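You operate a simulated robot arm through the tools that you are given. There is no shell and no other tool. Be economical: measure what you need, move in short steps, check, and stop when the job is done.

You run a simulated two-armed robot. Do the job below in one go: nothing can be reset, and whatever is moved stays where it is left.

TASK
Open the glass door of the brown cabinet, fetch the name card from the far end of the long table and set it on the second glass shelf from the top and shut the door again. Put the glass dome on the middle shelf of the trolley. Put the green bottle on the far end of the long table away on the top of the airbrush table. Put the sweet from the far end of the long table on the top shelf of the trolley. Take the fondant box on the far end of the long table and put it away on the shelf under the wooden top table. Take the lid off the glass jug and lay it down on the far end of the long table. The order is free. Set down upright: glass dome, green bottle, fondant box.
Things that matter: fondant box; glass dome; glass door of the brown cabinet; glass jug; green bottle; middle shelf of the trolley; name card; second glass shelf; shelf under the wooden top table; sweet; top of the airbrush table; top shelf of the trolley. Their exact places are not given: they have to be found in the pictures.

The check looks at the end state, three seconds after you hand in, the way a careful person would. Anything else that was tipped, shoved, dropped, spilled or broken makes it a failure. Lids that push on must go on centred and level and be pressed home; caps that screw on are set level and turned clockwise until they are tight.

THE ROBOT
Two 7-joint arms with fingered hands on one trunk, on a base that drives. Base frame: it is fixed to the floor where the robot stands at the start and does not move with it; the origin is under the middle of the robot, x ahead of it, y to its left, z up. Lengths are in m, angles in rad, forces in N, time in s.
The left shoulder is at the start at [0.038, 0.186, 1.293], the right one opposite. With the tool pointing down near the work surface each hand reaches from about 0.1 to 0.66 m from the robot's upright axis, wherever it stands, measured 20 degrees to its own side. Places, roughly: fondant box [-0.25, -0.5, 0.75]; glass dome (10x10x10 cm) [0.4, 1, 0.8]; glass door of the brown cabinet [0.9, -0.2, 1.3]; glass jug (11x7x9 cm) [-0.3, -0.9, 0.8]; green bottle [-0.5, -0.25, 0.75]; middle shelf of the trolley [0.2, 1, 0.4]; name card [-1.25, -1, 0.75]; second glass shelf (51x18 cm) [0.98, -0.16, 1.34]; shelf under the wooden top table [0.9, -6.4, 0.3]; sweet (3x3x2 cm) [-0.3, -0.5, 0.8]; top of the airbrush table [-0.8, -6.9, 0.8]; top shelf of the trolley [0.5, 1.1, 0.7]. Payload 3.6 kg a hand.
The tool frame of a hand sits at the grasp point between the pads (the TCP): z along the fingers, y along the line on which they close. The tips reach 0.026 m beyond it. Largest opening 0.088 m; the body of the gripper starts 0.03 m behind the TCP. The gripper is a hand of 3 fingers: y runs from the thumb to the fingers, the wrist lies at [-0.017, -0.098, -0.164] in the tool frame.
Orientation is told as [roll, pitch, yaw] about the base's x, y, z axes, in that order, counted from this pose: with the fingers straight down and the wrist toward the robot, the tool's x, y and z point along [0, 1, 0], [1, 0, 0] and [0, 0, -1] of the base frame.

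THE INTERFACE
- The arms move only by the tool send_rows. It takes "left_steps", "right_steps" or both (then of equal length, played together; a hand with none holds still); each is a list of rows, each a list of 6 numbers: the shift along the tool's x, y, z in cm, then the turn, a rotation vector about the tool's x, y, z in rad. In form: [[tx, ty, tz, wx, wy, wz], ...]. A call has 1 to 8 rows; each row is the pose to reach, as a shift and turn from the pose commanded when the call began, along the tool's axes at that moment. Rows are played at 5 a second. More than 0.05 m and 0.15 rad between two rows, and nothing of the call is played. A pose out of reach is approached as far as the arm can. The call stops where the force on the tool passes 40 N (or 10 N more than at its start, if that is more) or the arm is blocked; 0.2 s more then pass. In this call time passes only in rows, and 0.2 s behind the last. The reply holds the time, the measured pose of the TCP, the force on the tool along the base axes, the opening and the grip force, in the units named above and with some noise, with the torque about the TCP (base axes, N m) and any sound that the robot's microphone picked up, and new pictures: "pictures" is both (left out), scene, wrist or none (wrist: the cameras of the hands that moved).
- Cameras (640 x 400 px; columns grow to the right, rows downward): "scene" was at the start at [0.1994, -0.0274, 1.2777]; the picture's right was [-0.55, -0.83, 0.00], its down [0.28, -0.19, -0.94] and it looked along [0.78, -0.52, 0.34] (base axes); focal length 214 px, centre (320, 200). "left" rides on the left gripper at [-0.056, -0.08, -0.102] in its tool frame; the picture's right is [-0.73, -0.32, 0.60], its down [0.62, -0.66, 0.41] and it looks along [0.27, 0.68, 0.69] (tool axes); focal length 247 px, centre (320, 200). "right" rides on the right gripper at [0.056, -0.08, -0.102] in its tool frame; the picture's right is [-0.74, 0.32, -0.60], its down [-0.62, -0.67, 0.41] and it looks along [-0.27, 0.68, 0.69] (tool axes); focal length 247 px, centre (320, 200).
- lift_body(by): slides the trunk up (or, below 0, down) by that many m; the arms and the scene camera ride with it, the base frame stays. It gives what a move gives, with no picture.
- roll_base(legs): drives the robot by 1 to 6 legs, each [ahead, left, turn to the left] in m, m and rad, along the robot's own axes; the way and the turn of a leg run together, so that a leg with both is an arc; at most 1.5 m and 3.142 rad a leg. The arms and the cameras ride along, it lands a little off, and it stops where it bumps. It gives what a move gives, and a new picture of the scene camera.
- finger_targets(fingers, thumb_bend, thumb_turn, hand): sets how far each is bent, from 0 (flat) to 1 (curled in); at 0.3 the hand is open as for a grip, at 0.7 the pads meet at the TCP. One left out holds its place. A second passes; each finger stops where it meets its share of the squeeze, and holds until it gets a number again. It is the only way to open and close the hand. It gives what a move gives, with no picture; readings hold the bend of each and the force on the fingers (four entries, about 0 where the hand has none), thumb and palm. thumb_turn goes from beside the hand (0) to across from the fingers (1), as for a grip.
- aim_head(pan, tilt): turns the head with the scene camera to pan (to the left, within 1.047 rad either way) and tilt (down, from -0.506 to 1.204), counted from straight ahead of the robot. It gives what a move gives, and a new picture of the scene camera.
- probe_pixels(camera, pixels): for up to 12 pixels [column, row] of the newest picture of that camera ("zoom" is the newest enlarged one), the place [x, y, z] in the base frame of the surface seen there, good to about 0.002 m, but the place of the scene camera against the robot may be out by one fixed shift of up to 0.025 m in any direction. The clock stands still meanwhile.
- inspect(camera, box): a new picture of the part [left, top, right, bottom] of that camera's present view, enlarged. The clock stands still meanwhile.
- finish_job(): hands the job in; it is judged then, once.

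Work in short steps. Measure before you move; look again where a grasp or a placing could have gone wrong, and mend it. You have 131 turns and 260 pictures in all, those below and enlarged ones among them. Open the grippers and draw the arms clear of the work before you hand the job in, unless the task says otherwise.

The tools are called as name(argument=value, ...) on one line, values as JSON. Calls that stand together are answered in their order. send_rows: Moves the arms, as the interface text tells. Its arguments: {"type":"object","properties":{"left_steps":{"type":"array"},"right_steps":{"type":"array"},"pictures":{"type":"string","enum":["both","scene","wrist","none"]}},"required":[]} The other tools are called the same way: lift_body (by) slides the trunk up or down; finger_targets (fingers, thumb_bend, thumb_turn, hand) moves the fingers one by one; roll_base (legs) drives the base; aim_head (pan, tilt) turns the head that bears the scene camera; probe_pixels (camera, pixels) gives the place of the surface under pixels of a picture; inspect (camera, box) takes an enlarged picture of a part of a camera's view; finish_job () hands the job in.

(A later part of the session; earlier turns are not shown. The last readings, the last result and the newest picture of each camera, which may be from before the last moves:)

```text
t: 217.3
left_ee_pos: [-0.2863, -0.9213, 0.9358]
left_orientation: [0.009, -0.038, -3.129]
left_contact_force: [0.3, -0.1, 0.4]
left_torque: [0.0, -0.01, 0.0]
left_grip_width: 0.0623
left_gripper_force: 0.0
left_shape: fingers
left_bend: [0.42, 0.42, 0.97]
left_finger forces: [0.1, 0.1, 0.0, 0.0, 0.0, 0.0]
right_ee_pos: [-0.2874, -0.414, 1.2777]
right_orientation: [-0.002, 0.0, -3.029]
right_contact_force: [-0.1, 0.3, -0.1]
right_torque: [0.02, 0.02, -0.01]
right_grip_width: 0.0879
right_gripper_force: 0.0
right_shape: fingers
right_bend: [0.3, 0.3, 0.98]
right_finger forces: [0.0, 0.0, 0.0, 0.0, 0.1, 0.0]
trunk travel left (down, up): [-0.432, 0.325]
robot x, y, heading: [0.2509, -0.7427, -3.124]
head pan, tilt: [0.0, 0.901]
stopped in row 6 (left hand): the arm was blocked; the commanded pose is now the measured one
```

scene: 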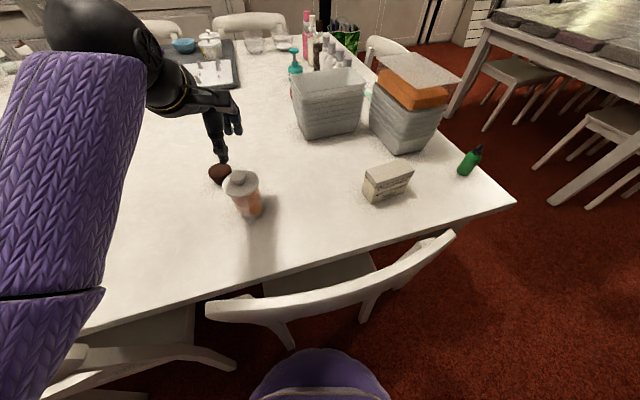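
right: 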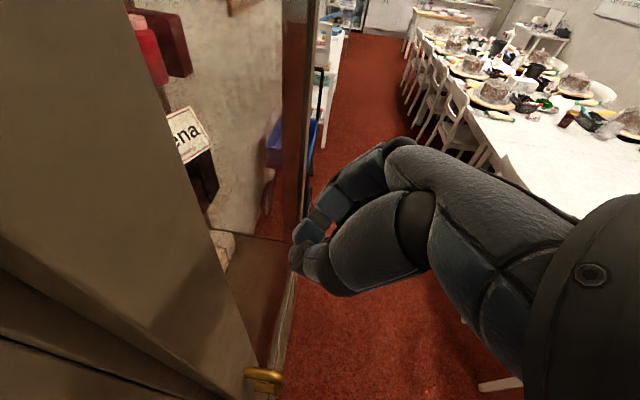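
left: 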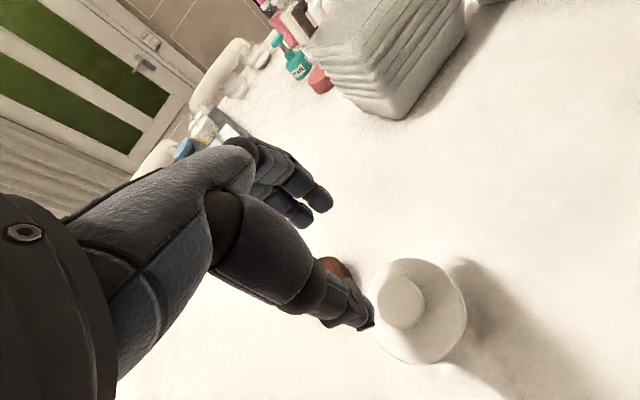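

The arm is too folded at this range. I back the base 0.13 m and re-measure the knob.

roll_base(legs=[[-0.13, 0, 0]])

send_rows(left_steps=[[-0.6, 4, 0, -0.03, 0, 0], [-1.2, 8, 0, 0.03, 0, 0], [-1.5, 10, 0.5, 0.04, 0, 0]], pictures="wrist")

```text
t: 218.6
left_ee_pos: [-0.1568, -0.92, 0.9366]
left_orientation: [0.012, -0.039, -3.131]
left_contact_force: [-0.1, -0.1, -0.1]
left_torque: [0.01, 0.02, 0.02]
left_grip_width: 0.0623
left_gripper_force: 0.1
left_shape: fingers
left_bend: [0.42, 0.42, 0.97]
left_finger forces: [0.1, 0.0, 0.0, 0.1, 0.1, 0.1]
right_ee_pos: [-0.1556, -0.411, 1.2772]
right_orientation: [-0.004, -0.001, -3.032]
right_contact_force: [0.3, -0.6, 0.1]
right_torque: [0.01, 0.03, 0.01]
right_grip_width: 0.088
right_gripper_force: 0.0
right_shape: fingers
right_bend: [0.3, 0.3, 0.98]
right_finger forces: [0.0, 0.0, 0.0, 0.0, 0.1, 0.1]
trunk travel left (down, up): [-0.432, 0.325]
robot x, y, heading: [0.3792, -0.7418, -3.128]
head pan, tilt: [0.0, 0.901]
```

scene: 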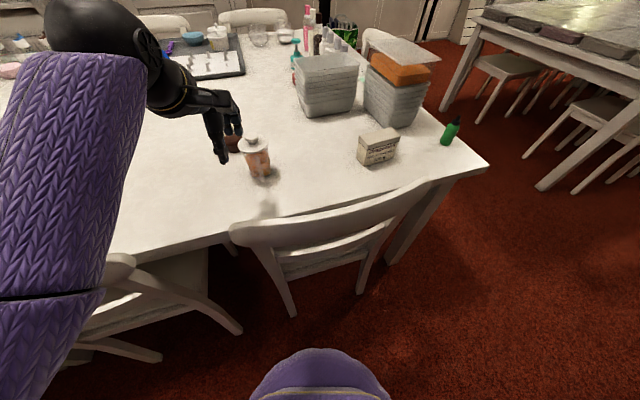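

```text
t: 219.4
left_ee_pos: [-0.2576, -0.9039, 0.9351]
left_orientation: [0.009, 0.002, -3.128]
left_contact_force: [0.3, 0.1, 0.4]
left_torque: [-0.01, 0.0, 0.0]
left_grip_width: 0.0623
left_gripper_force: 0.1
left_shape: fingers
left_bend: [0.42, 0.42, 0.97]
left_finger forces: [0.0, 0.0, 0.1, 0.0, 0.0, 0.1]
right_ee_pos: [-0.1574, -0.4113, 1.277]
right_orientation: [-0.001, -0.002, -3.031]
right_contact_force: [-0.1, 0.9, -0.3]
right_torque: [0.0, -0.02, 0.01]
right_grip_width: 0.0879
right_gripper_force: 0.0
right_shape: fingers
right_bend: [0.3, 0.3, 0.98]
right_finger forces: [0.0, 0.1, 0.1, 0.1, 0.0, 0.0]
trunk travel left (down, up): [-0.432, 0.325]
robot x, y, heading: [0.3793, -0.7443, -3.128]
head pan, tilt: [0.0, 0.901]
```

left: 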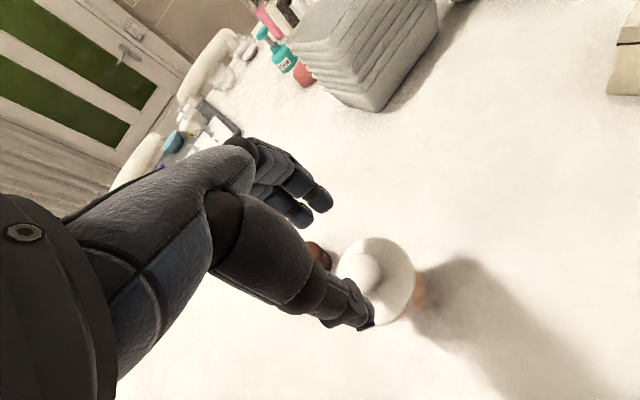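

Level and in range. I zoom on the lid and probe the knob.

inspect(camera="left", box=[310, 220, 440, 340])

probe_pixels(camera="left", pixels=[[358, 272], [350, 262], [366, 262], [355, 285], [370, 285], [377, 272], [395, 300], [385, 245], [410, 270]])

```text
3.33 times, centred on (375, 280) of left
```

zoom: 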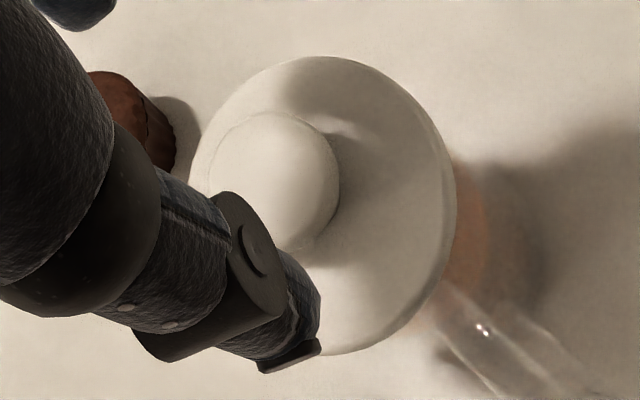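

```text
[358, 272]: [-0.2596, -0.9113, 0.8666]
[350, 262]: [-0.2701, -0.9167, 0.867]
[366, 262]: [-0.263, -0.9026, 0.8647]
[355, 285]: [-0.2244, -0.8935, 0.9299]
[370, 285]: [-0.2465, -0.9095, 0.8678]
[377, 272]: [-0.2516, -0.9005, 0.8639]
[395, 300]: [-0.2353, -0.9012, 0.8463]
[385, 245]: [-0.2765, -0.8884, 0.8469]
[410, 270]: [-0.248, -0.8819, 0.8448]
```

Knob: top 0.867, lid plate 0.846, centre ≈[-0.2585,-0.910]. I lower to TCP 0.877 and grip the knob.

send_rows(left_steps=[[0.6, 0.1, 2.5, 0, 0, 0], [0.6, 0.1, 4.8, 0, 0, 0], [0.6, 0.1, 5.8, 0, 0, 0]], pictures="wrist")

finger_targets(hand="left", fingers=0.75, thumb_bend=0.75)

```text
t: 220.2
left_ee_pos: [-0.2599, -0.9111, 0.8774]
left_orientation: [0.011, 0.002, -3.128]
left_contact_force: [0.5, -0.3, 0.4]
left_torque: [0.01, -0.01, 0.03]
left_grip_width: 0.0622
left_gripper_force: 0.1
left_shape: fingers
left_bend: [0.42, 0.42, 0.97]
left_finger forces: [0.0, 0.0, 0.0, 0.1, 0.0, 0.0]
right_ee_pos: [-0.157, -0.4104, 1.2758]
right_orientation: [-0.005, 0.0, -3.032]
right_contact_force: [-0.1, 0.2, -1.0]
right_torque: [0.01, 0.01, 0.0]
right_grip_width: 0.0879
right_gripper_force: 0.0
right_shape: fingers
right_bend: [0.3, 0.3, 0.98]
right_finger forces: [0.0, 0.0, 0.0, 0.0, 0.0, 0.0]
trunk travel left (down, up): [-0.432, 0.325]
robot x, y, heading: [0.379, -0.7392, -3.123]
head pan, tilt: [0.0, 0.901]
```

left: 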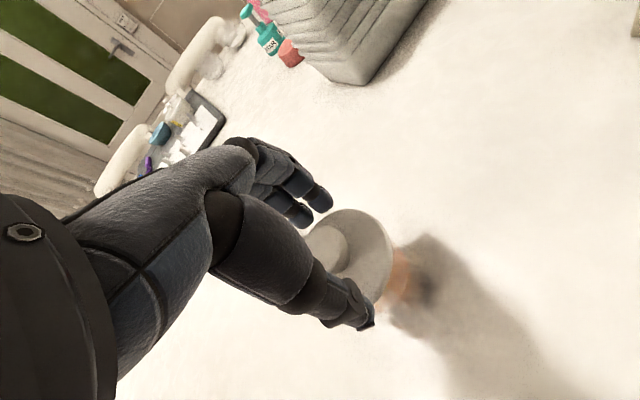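

```text
t: 221.2
left_ee_pos: [-0.2594, -0.9125, 0.877]
left_orientation: [0.011, 0.001, -3.128]
left_contact_force: [-0.5, 0.0, 0.5]
left_torque: [0.0, -0.01, -0.05]
left_grip_width: 0.0203
left_gripper_force: 16.5
left_shape: fingers
left_bend: [0.65, 0.6, 0.94]
left_finger forces: [5.7, 10.8, 0.1, 0.1, 16.2, 0.0]
right_ee_pos: [-0.1576, -0.4123, 1.2768]
right_orientation: [-0.003, 0.0, -3.031]
right_contact_force: [0.1, 0.2, 0.5]
right_torque: [-0.02, 0.01, 0.02]
right_grip_width: 0.0881
right_gripper_force: 0.0
right_shape: fingers
right_bend: [0.3, 0.3, 0.98]
right_finger forces: [0.0, 0.0, 0.0, 0.1, 0.0, 0.1]
trunk travel left (down, up): [-0.432, 0.325]
robot x, y, heading: [0.3762, -0.745, -3.13]
head pan, tilt: [0.0, 0.901]
heard: snap
```

A snap was heard (perhaps the lid's push fit). I lift slowly and look.

send_rows(left_steps=[[0, 0, -1.5, 0, 0, 0], [0, 0, -4, 0, 0, 0], [0, 0, -8, 0, 0, 0]], pictures="both")

inspect(camera="scene", box=[180, 80, 340, 220])

```text
t: 222.0
left_ee_pos: [-0.2584, -0.9105, 0.9565]
left_orientation: [0.011, 0.001, -3.127]
left_contact_force: [0.4, -0.8, -0.3]
left_torque: [-0.01, 0.03, 0.0]
left_grip_width: 0.02
left_gripper_force: 16.2
left_shape: fingers
left_bend: [0.65, 0.6, 0.94]
left_finger forces: [5.7, 10.5, 0.0, 0.0, 16.5, 0.0]
right_ee_pos: [-0.1582, -0.4112, 1.2757]
right_orientation: [-0.001, 0.0, -3.031]
right_contact_force: [0.4, -0.1, 0.1]
right_torque: [0.01, 0.01, 0.01]
right_grip_width: 0.0881
right_gripper_force: 0.0
right_shape: fingers
right_bend: [0.3, 0.3, 0.98]
right_finger forces: [0.0, 0.1, 0.1, 0.0, 0.0, 0.0]
trunk travel left (down, up): [-0.432, 0.325]
robot x, y, heading: [0.3779, -0.7443, -3.125]
head pan, tilt: [0.0, 0.901]
```

scene: 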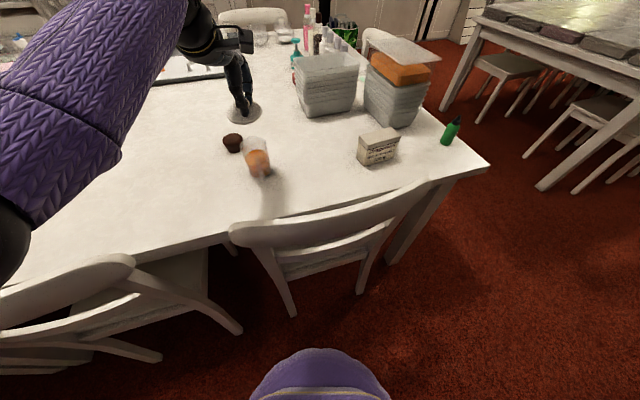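
left: 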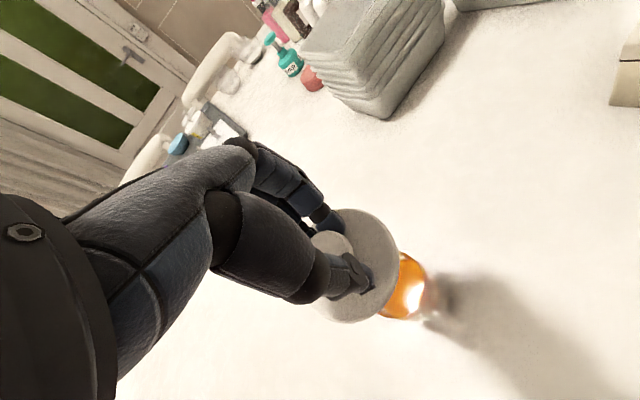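

```text
2.86 times, centred on (260, 150) of scene
```

zoom: 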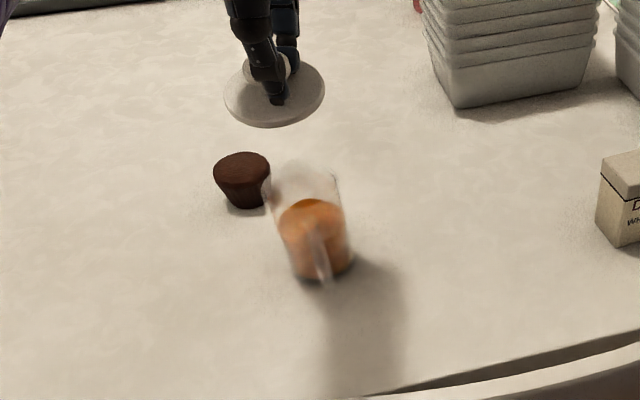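

The lid is off and the jug stands. I move the lid via the base to a free spot ≈[-0.29,-0.78] and lower it.

roll_base(legs=[[0.03, -0.135, 0]])

send_rows(left_steps=[[0, 0, 4, 0, 0, 0], [0, 0, 8, 0, 0, 0], [0, 0, 12, 0, 0, 0], [0, 0, 14.5, 0, 0, 0]], pictures="both")

```text
t: 223.3
left_ee_pos: [-0.2922, -0.7746, 0.9571]
left_orientation: [0.012, 0.003, -3.128]
left_contact_force: [-0.7, 0.1, 0.8]
left_torque: [0.0, 0.0, 0.03]
left_grip_width: 0.0199
left_gripper_force: 16.5
left_shape: fingers
left_bend: [0.65, 0.6, 0.94]
left_finger forces: [5.8, 10.6, 0.0, 0.1, 16.5, 0.0]
right_ee_pos: [-0.1903, -0.2738, 1.2757]
right_orientation: [-0.001, 0.002, -3.031]
right_contact_force: [-0.8, 0.3, 0.2]
right_torque: [-0.04, -0.03, 0.03]
right_grip_width: 0.088
right_gripper_force: 0.0
right_shape: fingers
right_bend: [0.3, 0.3, 0.98]
right_finger forces: [0.0, 0.1, 0.1, 0.0, 0.0, 0.0]
trunk travel left (down, up): [-0.432, 0.325]
robot x, y, heading: [0.3456, -0.6091, -3.126]
head pan, tilt: [0.0, 0.901]
```

scene: 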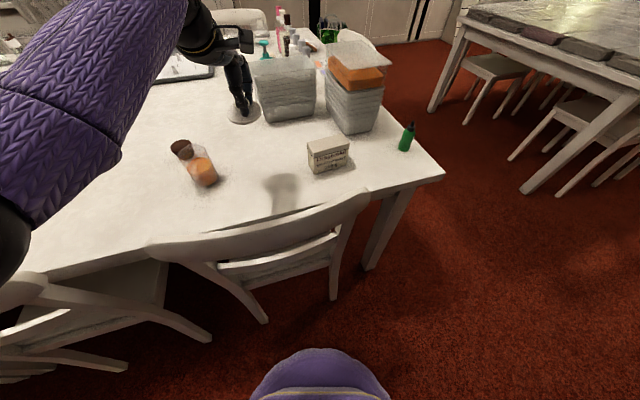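

```text
t: 224.3
left_ee_pos: [-0.2918, -0.7778, 0.8138]
left_orientation: [0.01, 0.0, -3.127]
left_contact_force: [-0.1, -0.1, 0.3]
left_torque: [0.01, 0.01, -0.01]
left_grip_width: 0.0198
left_gripper_force: 16.7
left_shape: fingers
left_bend: [0.65, 0.6, 0.94]
left_finger forces: [5.3, 11.0, 0.1, 0.1, 16.4, 0.0]
right_ee_pos: [-0.1903, -0.2753, 1.2765]
right_orientation: [-0.002, -0.001, -3.031]
right_contact_force: [-0.5, 0.4, 0.0]
right_torque: [-0.01, 0.0, -0.01]
right_grip_width: 0.0878
right_gripper_force: 0.1
right_shape: fingers
right_bend: [0.3, 0.3, 0.98]
right_finger forces: [0.0, 0.0, 0.0, 0.0, 0.1, 0.1]
trunk travel left (down, up): [-0.432, 0.325]
robot x, y, heading: [0.3455, -0.6117, -3.122]
head pan, tilt: [0.0, 0.901]
```

scene: 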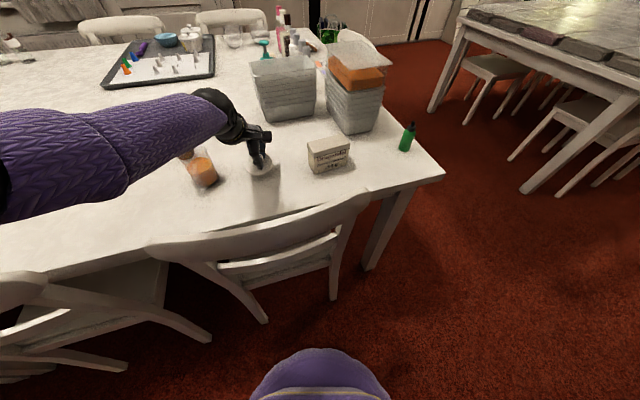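
left: 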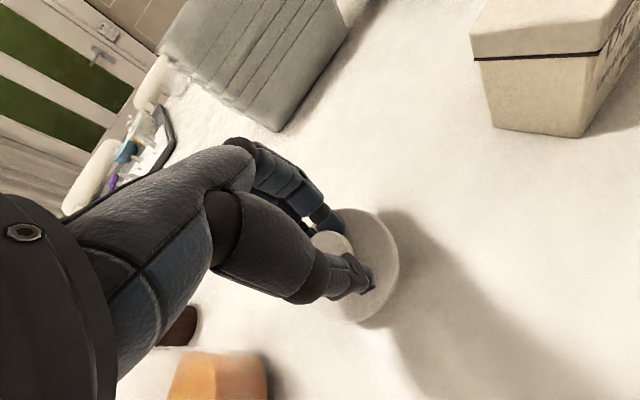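

The spot is free around the lid. I lower in small steps until contact.

send_rows(left_steps=[[0, 0, 1, 0, 0, 0], [0, 0, 1.6, 0, 0, 0], [0, 0, 2.0, 0, 0, 0], [0, 0, 2.4, 0, 0, 0]], pictures="none")

```text
t: 225.3
left_ee_pos: [-0.2832, -0.7793, 0.7937]
left_orientation: [0.009, -0.005, -3.129]
left_contact_force: [-0.8, -0.4, 7.5]
left_torque: [0.02, -0.13, -0.02]
left_grip_width: 0.0196
left_gripper_force: 17.5
left_shape: fingers
left_bend: [0.65, 0.61, 0.94]
left_finger forces: [6.3, 13.1, 0.1, 0.0, 15.3, 0.1]
left hand out of reach, approached as far as the arm can: row 2, 3, 4
right_ee_pos: [-0.1889, -0.2763, 1.2771]
right_orientation: [-0.004, -0.004, -3.03]
right_contact_force: [0.4, -0.2, -0.1]
right_torque: [-0.01, 0.0, -0.03]
right_grip_width: 0.0878
right_gripper_force: 0.1
right_shape: fingers
right_bend: [0.3, 0.3, 0.98]
right_finger forces: [0.0, 0.1, 0.1, 0.0, 0.0, 0.1]
trunk travel left (down, up): [-0.432, 0.325]
robot x, y, heading: [0.3464, -0.61, -3.127]
head pan, tilt: [0.0, 0.901]
```

Contact (7.5 N). I release and raise the left hand.

finger_targets(hand="left", fingers=0.4, thumb_bend=0.4)

send_rows(left_steps=[[0, 0, -4, 0, 0, 0], [0, 0, -8, 0, 0, 0], [0, 0, -12, 0, 0, 0], [0, 0, -16, 0, 0, 0], [2, 0, -20, 0, 0, 0], [4, 0, -24, 0, 0, 0], [7, 0, -27, 0, 0, 0], [10, 0, -30, 0, 0, 0]], pictures="both")

```text
t: 226.3
left_ee_pos: [-0.2822, -0.7789, 0.7909]
left_orientation: [0.01, 0.002, -3.128]
left_contact_force: [0.2, 0.4, 0.1]
left_torque: [0.01, 0.02, 0.0]
left_grip_width: 0.0662
left_gripper_force: 0.0
left_shape: fingers
left_bend: [0.4, 0.4, 0.97]
left_finger forces: [0.0, 0.0, 0.0, 0.0, 0.0, 0.0]
right_ee_pos: [-0.1899, -0.2766, 1.2763]
right_orientation: [-0.001, -0.001, -3.029]
right_contact_force: [0.7, -0.1, 0.1]
right_torque: [0.02, -0.01, 0.02]
right_grip_width: 0.0879
right_gripper_force: 0.0
right_shape: fingers
right_bend: [0.3, 0.3, 0.98]
right_finger forces: [0.0, 0.1, 0.0, 0.1, 0.1, 0.0]
trunk travel left (down, up): [-0.432, 0.325]
robot x, y, heading: [0.3485, -0.6069, -3.125]
head pan, tilt: [0.0, 0.901]
```

```text
t: 228.1
left_ee_pos: [-0.2803, -0.8776, 1.0934]
left_orientation: [0.012, 0.001, -3.126]
left_contact_force: [-0.2, 0.3, 0.4]
left_torque: [-0.03, -0.02, 0.03]
left_grip_width: 0.0672
left_gripper_force: 0.1
left_shape: fingers
left_bend: [0.4, 0.4, 0.97]
left_finger forces: [0.0, 0.0, 0.0, 0.1, 0.1, 0.0]
right_ee_pos: [-0.1903, -0.2761, 1.2751]
right_orientation: [-0.004, 0.001, -3.03]
right_contact_force: [-0.5, 0.3, 0.3]
right_torque: [-0.02, 0.02, 0.02]
right_grip_width: 0.0883
right_gripper_force: 0.0
right_shape: fingers
right_bend: [0.3, 0.3, 0.98]
right_finger forces: [0.0, 0.1, 0.0, 0.1, 0.1, 0.0]
trunk travel left (down, up): [-0.432, 0.325]
robot x, y, heading: [0.3453, -0.6083, -3.126]
head pan, tilt: [0.0, 0.901]
```

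scene: 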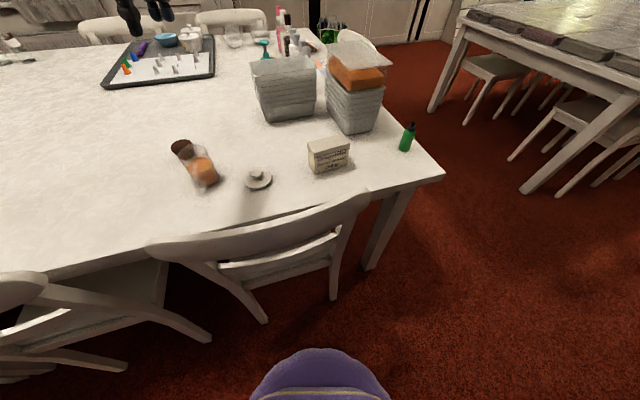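
left: 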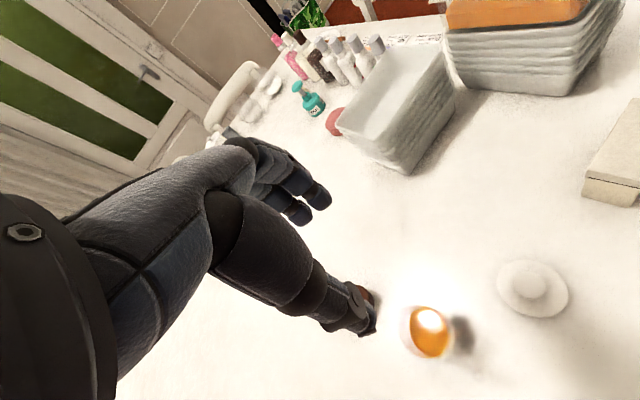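

The lid lies flat on the table. Now the fondant box: I zoom and probe its corners, and the bottle.

inspect(camera="scene", box=[280, 100, 440, 200])

probe_pixels(camera="scene", pixels=[[308, 148], [318, 156], [349, 147], [340, 138], [317, 172], [348, 164], [331, 160], [330, 146], [406, 140], [408, 125], [405, 150]])

```text
4.00 times, centred on (360, 150) of scene
```

zoom: 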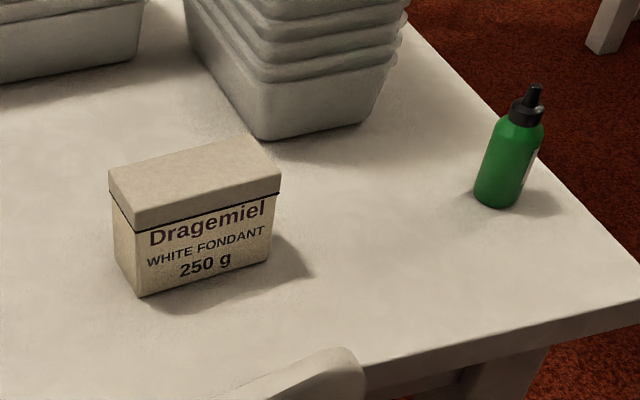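

```text
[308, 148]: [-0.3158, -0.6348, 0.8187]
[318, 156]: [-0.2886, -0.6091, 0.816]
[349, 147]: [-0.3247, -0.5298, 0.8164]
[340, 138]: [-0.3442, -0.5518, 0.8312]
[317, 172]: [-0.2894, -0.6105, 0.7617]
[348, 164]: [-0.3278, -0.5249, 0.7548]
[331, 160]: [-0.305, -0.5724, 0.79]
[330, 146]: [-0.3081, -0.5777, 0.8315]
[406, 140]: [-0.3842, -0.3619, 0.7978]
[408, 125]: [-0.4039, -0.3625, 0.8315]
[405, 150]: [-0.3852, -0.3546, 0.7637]
```

The box is ~9×4.5×7.7 cm, centre ≈[-0.321,-0.593], thin side facing heading −2.71. I turn the base to align and bring the right hand over it.

roll_base(legs=[[0.034, -0.06, 0], [0, 0, 0.376]])

send_rows(right_steps=[[3.5, 1.8, 2.5, 0, 0, 0], [7, 3.6, 5, 0, 0, 0], [10.5, 5.4, 7.5, 0, 0, 0], [14, 7, 10, 0, 0, 0], [14, 7, 14.5, 0, 0, 0], [14, 7, 19, 0, 0, 0], [14, 7, 23.5, 0, 0, 0]], pictures="wrist")

```text
t: 230.2
left_ee_pos: [-0.1722, -1.0299, 1.0911]
left_orientation: [0.009, 0.002, -2.75]
left_contact_force: [0.0, -0.5, -0.4]
left_torque: [-0.02, -0.04, 0.0]
left_grip_width: 0.0673
left_gripper_force: 0.1
left_shape: fingers
left_bend: [0.4, 0.4, 0.97]
left_finger forces: [0.0, 0.0, 0.0, 0.1, 0.0, 0.0]
right_ee_pos: [-0.3088, -0.4372, 1.2775]
right_orientation: [-0.005, -0.001, -2.653]
right_contact_force: [0.5, -0.2, -0.3]
right_torque: [0.02, 0.0, 0.02]
right_grip_width: 0.0881
right_gripper_force: 0.0
right_shape: fingers
right_bend: [0.3, 0.3, 0.98]
right_finger forces: [0.1, 0.0, 0.0, 0.0, 0.0, 0.1]
trunk travel left (down, up): [-0.432, 0.325]
robot x, y, heading: [0.3119, -0.5477, -2.748]
head pan, tilt: [0.0, 0.901]
```

scene: 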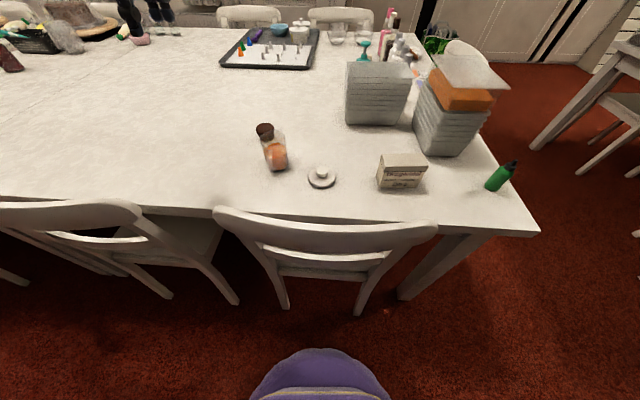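

```text
t: 231.8
left_ee_pos: [-0.1713, -1.0286, 1.0924]
left_orientation: [0.011, 0.0, -2.748]
left_contact_force: [-0.4, 0.6, -0.7]
left_torque: [0.01, -0.03, 0.04]
left_grip_width: 0.0674
left_gripper_force: 0.1
left_shape: fingers
left_bend: [0.4, 0.4, 0.97]
left_finger forces: [0.0, 0.0, 0.1, 0.1, 0.1, 0.0]
right_ee_pos: [-0.2986, -0.5754, 1.0537]
right_orientation: [-0.001, -0.002, -2.653]
right_contact_force: [0.2, 0.3, 0.1]
right_torque: [-0.04, -0.01, 0.03]
right_grip_width: 0.0881
right_gripper_force: 0.1
right_shape: fingers
right_bend: [0.3, 0.3, 0.98]
right_finger forces: [0.1, 0.0, 0.1, 0.1, 0.1, 0.0]
right hand out of reach, approached as far as the arm can: row 7
trunk travel left (down, up): [-0.432, 0.325]
robot x, y, heading: [0.312, -0.5461, -2.75]
head pan, tilt: [0.0, 0.901]
```

right: 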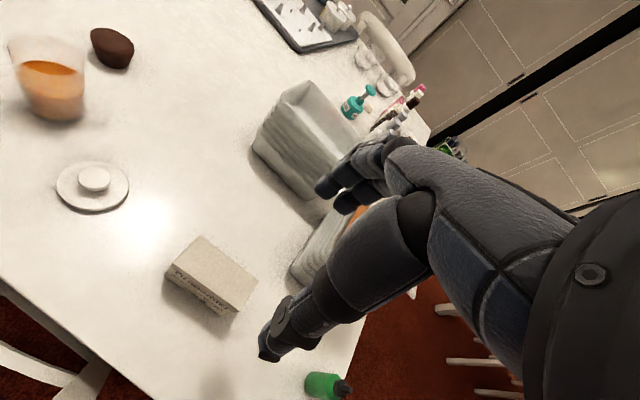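

probe_pixels(camera="right", pixels=[[203, 238], [256, 278], [235, 310], [170, 270], [212, 272], [215, 300], [180, 254]])

inspect(camera="right", box=[130, 210, 300, 340])

```text
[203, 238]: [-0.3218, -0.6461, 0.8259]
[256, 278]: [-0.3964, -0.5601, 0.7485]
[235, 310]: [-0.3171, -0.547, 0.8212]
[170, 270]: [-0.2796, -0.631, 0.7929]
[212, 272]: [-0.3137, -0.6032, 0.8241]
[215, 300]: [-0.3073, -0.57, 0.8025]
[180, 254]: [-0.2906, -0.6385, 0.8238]
```

```text
3.08 times, centred on (215, 275) of right
```

zoom: 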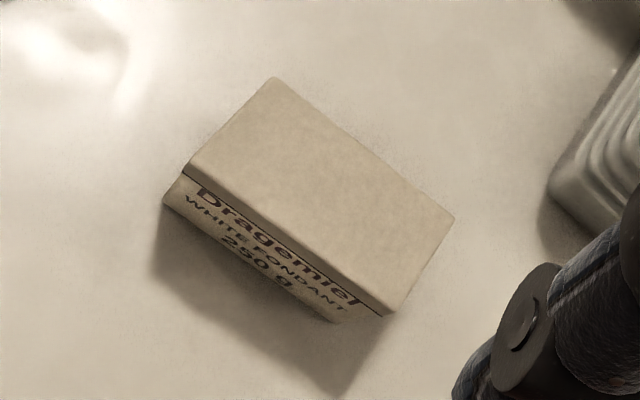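

Box centre ≈[-0.32,-0.597], top 0.825. I align the right hand over it (raising the left), then lower the trunk.

send_rows(right_steps=[[0.4, 1.4, 0, 0, 0, 0.056], [0.9, 2.86, 0, 0, 0, 0.112], [0.9, 2.86, 0, 0, 0, 0.112], [0.9, 2.86, 0, 0, 0, 0.112]], left_steps=[[0, 0, -4.5, 0, 0, 0], [0, 0, -9, 0, 0, 0], [0, 0, -13.5, 0, 0, 0], [0, 0, -18, 0, 0, 0]], pictures="none")

lift_body(by=-0.15)

inspect(camera="right", box=[0, 0, 640, 400])

```text
t: 232.8
left_ee_pos: [-0.1733, -1.0268, 1.275]
left_orientation: [0.011, 0.001, -2.747]
left_contact_force: [-0.3, -0.7, 0.0]
left_torque: [-0.01, 0.0, -0.01]
left_grip_width: 0.0674
left_gripper_force: 0.0
left_shape: fingers
left_bend: [0.4, 0.4, 0.97]
left_finger forces: [0.0, 0.0, 0.1, 0.0, 0.0, 0.1]
right_ee_pos: [-0.308, -0.5737, 1.0679]
right_orientation: [-0.002, -0.002, -2.765]
right_contact_force: [-0.7, -0.5, -0.6]
right_torque: [0.02, 0.01, 0.01]
right_grip_width: 0.0879
right_gripper_force: 0.1
right_shape: fingers
right_bend: [0.3, 0.3, 0.98]
right_finger forces: [0.1, 0.0, 0.0, 0.1, 0.0, 0.1]
right hand out of reach, approached as far as the arm can: row 1, 2, 3, 4
trunk travel left (down, up): [-0.432, 0.325]
robot x, y, heading: [0.3121, -0.5507, -2.745]
head pan, tilt: [0.0, 0.901]
```

```text
t: 234.6
left_ee_pos: [-0.173, -1.0287, 1.1228]
left_orientation: [0.011, 0.002, -2.749]
left_contact_force: [0.1, -0.6, -0.6]
left_torque: [0.01, 0.03, 0.01]
left_grip_width: 0.0674
left_gripper_force: 0.0
left_shape: fingers
left_bend: [0.4, 0.4, 0.97]
left_finger forces: [0.0, 0.0, 0.0, 0.1, 0.1, 0.0]
right_ee_pos: [-0.3079, -0.5737, 0.917]
right_orientation: [0.0, -0.002, -2.765]
right_contact_force: [0.4, 0.5, 0.5]
right_torque: [0.0, 0.01, 0.02]
right_grip_width: 0.0883
right_gripper_force: 0.1
right_shape: fingers
right_bend: [0.3, 0.3, 0.98]
right_finger forces: [0.0, 0.1, 0.0, 0.0, 0.0, 0.1]
trunk travel left (down, up): [-0.282, 0.475]
robot x, y, heading: [0.3115, -0.5477, -2.747]
head pan, tilt: [0.0, 0.901]
```

```text
1.00 times, centred on (320, 200) of right (not enlarged: the box is as wide or as high as the picture)
```

zoom: 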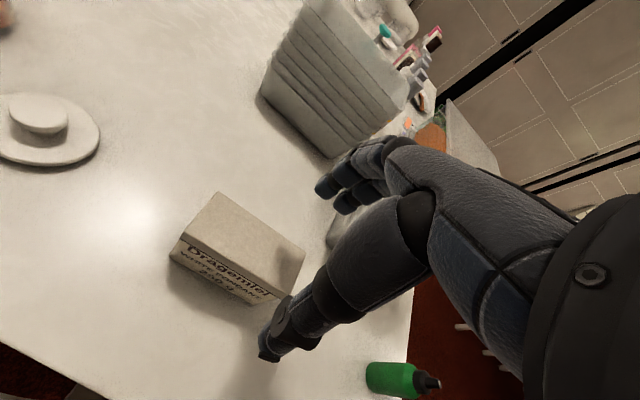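

I nudge the base (2 cm ahead, 2 cm left) and check clearance to the container stack.

roll_base(legs=[[0.019, 0.018, 0]])

inspect(camera="right", box=[140, 140, 400, 340])

probe_pixels(camera="right", pixels=[[205, 195], [295, 250], [240, 225], [270, 290], [190, 235], [335, 230], [325, 160], [340, 220]])

```text
t: 235.4
left_ee_pos: [-0.184, -1.0545, 1.1198]
left_orientation: [0.009, 0.001, -2.75]
left_contact_force: [0.4, -0.3, -0.2]
left_torque: [-0.03, -0.01, -0.05]
left_grip_width: 0.0669
left_gripper_force: 0.0
left_shape: fingers
left_bend: [0.4, 0.4, 0.97]
left_finger forces: [0.1, 0.0, 0.0, 0.0, 0.1, 0.0]
right_ee_pos: [-0.3208, -0.5975, 0.9176]
right_orientation: [-0.003, 0.0, -2.764]
right_contact_force: [-0.4, -0.2, 0.2]
right_torque: [0.01, 0.01, 0.0]
right_grip_width: 0.088
right_gripper_force: 0.1
right_shape: fingers
right_bend: [0.3, 0.3, 0.98]
right_finger forces: [0.1, 0.0, 0.1, 0.0, 0.0, 0.0]
trunk travel left (down, up): [-0.282, 0.475]
robot x, y, heading: [0.3023, -0.5741, -2.751]
head pan, tilt: [0.0, 0.901]
```

scene: 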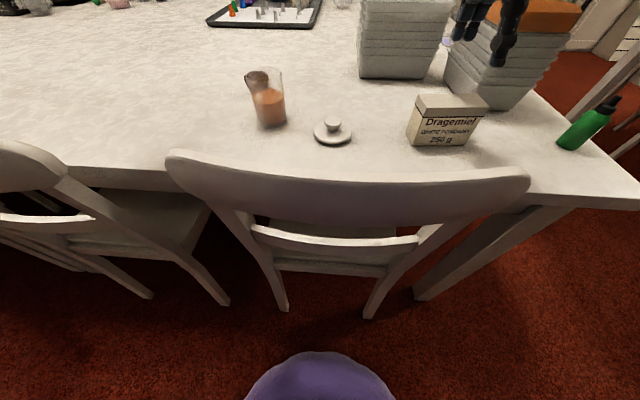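

```text
2.00 times, centred on (270, 240) of right
```

zoom: 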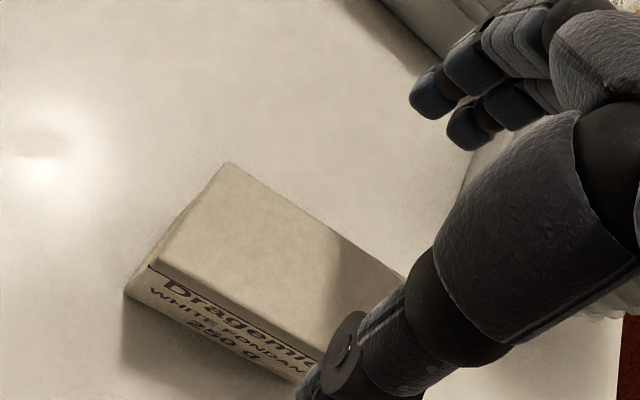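

```text
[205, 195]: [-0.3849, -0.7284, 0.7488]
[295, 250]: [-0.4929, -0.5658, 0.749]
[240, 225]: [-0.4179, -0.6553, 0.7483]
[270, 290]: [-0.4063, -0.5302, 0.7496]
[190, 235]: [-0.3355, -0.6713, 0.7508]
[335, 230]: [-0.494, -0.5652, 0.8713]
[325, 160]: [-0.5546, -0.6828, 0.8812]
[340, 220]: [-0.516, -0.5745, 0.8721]
```

TCP is centred on the box and the stack is 10 cm away. I lower and grip.

lift_body(by=-0.112)

finger_targets(hand="right", fingers=0.7, thumb_bend=0.7)

lift_body(by=0.15)

inspect(camera="right", box=[0, 0, 640, 400])

```text
t: 236.8
left_ee_pos: [-0.1829, -1.0511, 1.011]
left_orientation: [0.008, 0.001, -2.75]
left_contact_force: [0.4, 0.8, 0.1]
left_torque: [-0.03, -0.03, -0.02]
left_grip_width: 0.0672
left_gripper_force: 0.0
left_shape: fingers
left_bend: [0.4, 0.4, 0.97]
left_finger forces: [0.0, 0.1, 0.0, 0.0, 0.1, 0.1]
right_ee_pos: [-0.3181, -0.5976, 0.8059]
right_orientation: [0.0, -0.001, -2.765]
right_contact_force: [0.2, -0.3, 0.1]
right_torque: [-0.02, 0.0, 0.02]
right_grip_width: 0.088
right_gripper_force: 0.1
right_shape: fingers
right_bend: [0.3, 0.3, 0.98]
right_finger forces: [0.0, 0.1, 0.0, 0.1, 0.0, 0.0]
trunk travel left (down, up): [-0.17, 0.587]
robot x, y, heading: [0.3027, -0.5755, -2.745]
head pan, tilt: [0.0, 0.901]
```

```text
t: 237.8
left_ee_pos: [-0.184, -1.0525, 1.0091]
left_orientation: [0.012, 0.002, -2.749]
left_contact_force: [-0.4, 1.3, 0.3]
left_torque: [0.0, 0.02, -0.01]
left_grip_width: 0.0672
left_gripper_force: 0.1
left_shape: fingers
left_bend: [0.4, 0.4, 0.97]
left_finger forces: [0.0, 0.0, 0.1, 0.0, 0.0, 0.0]
right_ee_pos: [-0.3182, -0.5982, 0.807]
right_orientation: [-0.004, -0.001, -2.766]
right_contact_force: [-1.2, 0.0, 2.9]
right_torque: [-0.01, 0.18, 0.05]
right_grip_width: 0.0404
right_gripper_force: 18.4
right_shape: fingers
right_bend: [0.54, 0.56, 0.96]
right_finger forces: [9.7, 9.2, 0.0, 0.0, 17.8, 0.0]
trunk travel left (down, up): [-0.17, 0.587]
robot x, y, heading: [0.3003, -0.5739, -2.746]
head pan, tilt: [0.0, 0.901]
```

```text
t: 239.6
left_ee_pos: [-0.1849, -1.0515, 1.1595]
left_orientation: [0.011, 0.003, -2.747]
left_contact_force: [0.1, 0.4, 0.4]
left_torque: [0.01, -0.01, 0.03]
left_grip_width: 0.0672
left_gripper_force: 0.1
left_shape: fingers
left_bend: [0.4, 0.4, 0.97]
left_finger forces: [0.0, 0.1, 0.0, 0.0, 0.0, 0.1]
right_ee_pos: [-0.3193, -0.5977, 0.9547]
right_orientation: [-0.002, 0.0, -2.765]
right_contact_force: [-1.0, -0.4, -3.6]
right_torque: [-0.01, -0.02, 0.0]
right_grip_width: 0.0405
right_gripper_force: 17.0
right_shape: fingers
right_bend: [0.54, 0.56, 0.96]
right_finger forces: [9.9, 7.0, 0.0, 0.0, 16.8, 0.0]
trunk travel left (down, up): [-0.32, 0.437]
robot x, y, heading: [0.2973, -0.5738, -2.744]
head pan, tilt: [0.0, 0.901]
```

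```text
1.00 times, centred on (320, 200) of right (not enlarged: the box is as wide or as high as the picture)
```

zoom: 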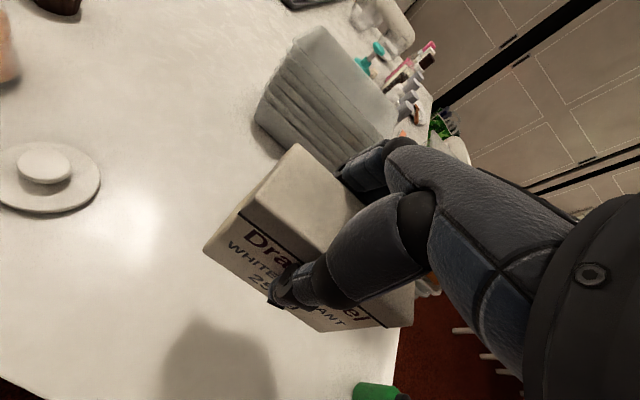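

The box is held (weight 3.6 N). I raise the trunk and drive around to the table's end corner to take the bottle with the left hand.

lift_body(by=0.2)

roll_base(legs=[[-0.22, -0.526, 0], [0.334, -0.355, 0], [0, 0, 0.545]])

inspect(camera="left", box=[0, 0, 640, 400])

```text
t: 241.8
left_ee_pos: [-0.1845, -1.0521, 1.3587]
left_orientation: [0.01, 0.001, -2.749]
left_contact_force: [0.6, -0.5, -0.4]
left_torque: [0.01, -0.02, 0.01]
left_grip_width: 0.0672
left_gripper_force: 0.0
left_shape: fingers
left_bend: [0.4, 0.4, 0.97]
left_finger forces: [0.0, 0.0, 0.0, 0.0, 0.0, 0.1]
right_ee_pos: [-0.3142, -0.595, 1.1716]
right_orientation: [0.0, -0.028, -2.764]
right_contact_force: [-0.1, 0.3, -1.9]
right_torque: [-0.02, 0.02, 0.05]
right_grip_width: 0.0405
right_gripper_force: 16.8
right_shape: fingers
right_bend: [0.54, 0.56, 0.96]
right_finger forces: [9.9, 7.0, 0.0, 0.0, 16.6, 0.1]
trunk travel left (down, up): [-0.52, 0.237]
robot x, y, heading: [0.2999, -0.575, -2.745]
head pan, tilt: [0.0, 0.901]
```

```text
t: 249.0
left_ee_pos: [-0.3153, -0.4636, 1.3599]
left_orientation: [0.011, 0.002, -2.211]
left_contact_force: [-0.2, -0.5, -0.3]
left_torque: [0.01, 0.01, -0.03]
left_grip_width: 0.0671
left_gripper_force: 0.1
left_shape: fingers
left_bend: [0.4, 0.4, 0.97]
left_finger forces: [0.1, 0.0, 0.0, 0.0, 0.1, 0.1]
right_ee_pos: [-0.6615, -0.1382, 1.1711]
right_orientation: [-0.001, -0.029, -2.226]
right_contact_force: [-0.3, -0.3, -3.5]
right_torque: [-0.07, 0.0, -0.02]
right_grip_width: 0.0404
right_gripper_force: 16.6
right_shape: fingers
right_bend: [0.55, 0.56, 0.96]
right_finger forces: [9.8, 6.6, 0.0, 0.1, 16.4, 0.0]
trunk travel left (down, up): [-0.52, 0.237]
robot x, y, heading: [-0.1436, 0.1963, -2.209]
head pan, tilt: [0.0, 0.901]
```

scene: 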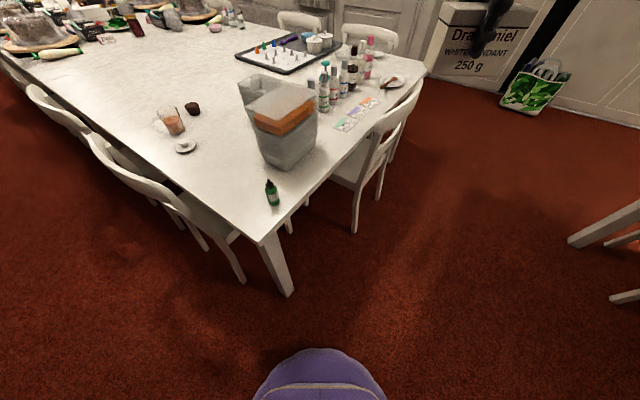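

```text
1.00 times, centred on (320, 200) of left (not enlarged: the box is as wide or as high as the picture)
```

zoom: 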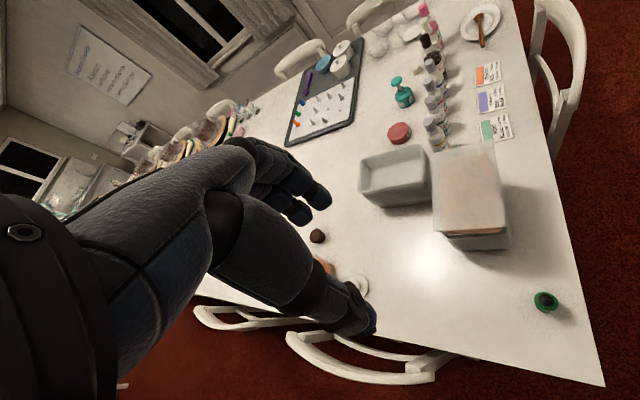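

Bottle at ≈[-0.387,-0.366]. I move the left hand over it and lower the trunk 0.3 m.

send_rows(left_steps=[[-3.9, -1.2, 2, 0, 0, 0], [-7.8, -2.4, 4, 0, 0, 0], [-11.6, -3.6, 6, 0, 0, 0]], pictures="none")

lift_body(by=-0.3)

send_rows(left_steps=[[0, 0, 2, 0, 0, 0], [0, 0, 4, 0, 0, 0]], pictures="both")

```text
t: 249.8
left_ee_pos: [-0.3885, -0.365, 1.2992]
left_orientation: [0.009, 0.001, -2.208]
left_contact_force: [-0.4, 0.7, 0.1]
left_torque: [0.0, 0.0, 0.01]
left_grip_width: 0.067
left_gripper_force: 0.1
left_shape: fingers
left_bend: [0.4, 0.4, 0.97]
left_finger forces: [0.0, 0.0, 0.1, 0.0, 0.0, 0.0]
right_ee_pos: [-0.6624, -0.1376, 1.1702]
right_orientation: [0.0, -0.028, -2.227]
right_contact_force: [0.2, 0.0, -3.3]
right_torque: [-0.02, 0.0, 0.01]
right_grip_width: 0.0405
right_gripper_force: 16.1
right_shape: fingers
right_bend: [0.55, 0.56, 0.96]
right_finger forces: [9.6, 6.6, 0.0, 0.0, 16.3, 0.0]
trunk travel left (down, up): [-0.52, 0.237]
robot x, y, heading: [-0.1476, 0.1943, -2.206]
head pan, tilt: [0.0, 0.901]
```

```text
t: 252.8
left_ee_pos: [-0.3863, -0.3648, 0.9997]
left_orientation: [0.01, 0.001, -2.209]
left_contact_force: [1.1, -0.3, 0.9]
left_torque: [0.0, -0.01, -0.02]
left_grip_width: 0.0673
left_gripper_force: 0.1
left_shape: fingers
left_bend: [0.4, 0.4, 0.97]
left_finger forces: [0.1, 0.0, 0.1, 0.0, 0.1, 0.0]
right_ee_pos: [-0.6617, -0.1393, 0.8723]
right_orientation: [-0.002, -0.03, -2.225]
right_contact_force: [0.1, 0.5, -3.5]
right_torque: [0.03, -0.03, 0.0]
right_grip_width: 0.0406
right_gripper_force: 16.2
right_shape: fingers
right_bend: [0.55, 0.56, 0.96]
right_finger forces: [9.7, 6.5, 0.0, 0.0, 16.4, 0.0]
trunk travel left (down, up): [-0.22, 0.537]
robot x, y, heading: [-0.1471, 0.1937, -2.208]
head pan, tilt: [0.0, 0.901]
```

```text
t: 253.4
left_ee_pos: [-0.3872, -0.3681, 0.9582]
left_orientation: [0.009, 0.002, -2.209]
left_contact_force: [-0.3, -0.1, 0.4]
left_torque: [0.0, 0.0, 0.02]
left_grip_width: 0.067
left_gripper_force: 0.1
left_shape: fingers
left_bend: [0.4, 0.4, 0.97]
left_finger forces: [0.0, 0.1, 0.0, 0.1, 0.0, 0.0]
right_ee_pos: [-0.6627, -0.1391, 0.871]
right_orientation: [-0.002, -0.027, -2.226]
right_contact_force: [0.6, -0.2, -2.7]
right_torque: [0.0, -0.02, 0.04]
right_grip_width: 0.0403
right_gripper_force: 16.5
right_shape: fingers
right_bend: [0.55, 0.56, 0.96]
right_finger forces: [9.7, 6.6, 0.0, 0.0, 16.3, 0.1]
trunk travel left (down, up): [-0.22, 0.537]
robot x, y, heading: [-0.1454, 0.1949, -2.211]
head pan, tilt: [0.0, 0.901]
```

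scene: 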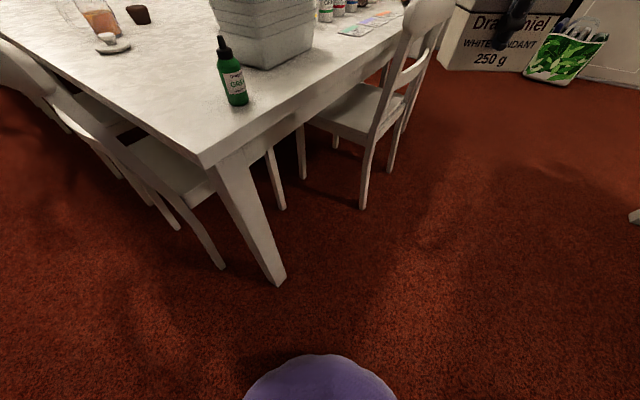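
left: 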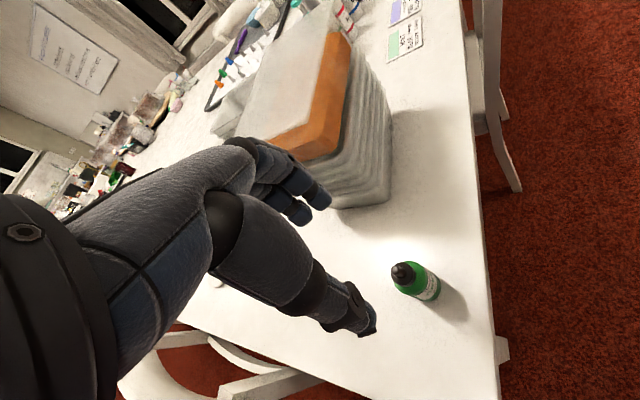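

I probe the bottle and the stack's near faces to check finger clearance.

probe_pixels(camera="left", pixels=[[403, 269], [410, 280], [420, 285], [436, 288], [400, 290], [335, 207], [388, 195], [365, 195], [345, 160], [380, 130]])

inspect(camera="left", box=[340, 220, 500, 340])

```text
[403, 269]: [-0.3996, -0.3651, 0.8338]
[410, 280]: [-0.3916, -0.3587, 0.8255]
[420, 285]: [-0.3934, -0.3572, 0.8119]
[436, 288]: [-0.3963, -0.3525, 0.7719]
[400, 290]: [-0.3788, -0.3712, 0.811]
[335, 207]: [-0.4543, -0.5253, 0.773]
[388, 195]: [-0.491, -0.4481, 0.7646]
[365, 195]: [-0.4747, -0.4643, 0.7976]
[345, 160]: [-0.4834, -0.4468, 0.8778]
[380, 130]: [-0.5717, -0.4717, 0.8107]
```

```text
3.33 times, centred on (420, 280) of left
```

zoom: 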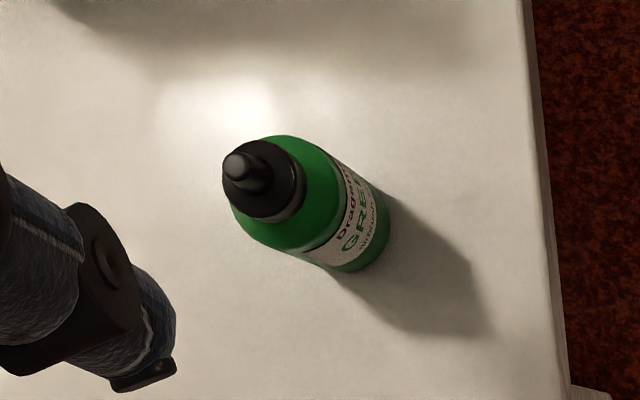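

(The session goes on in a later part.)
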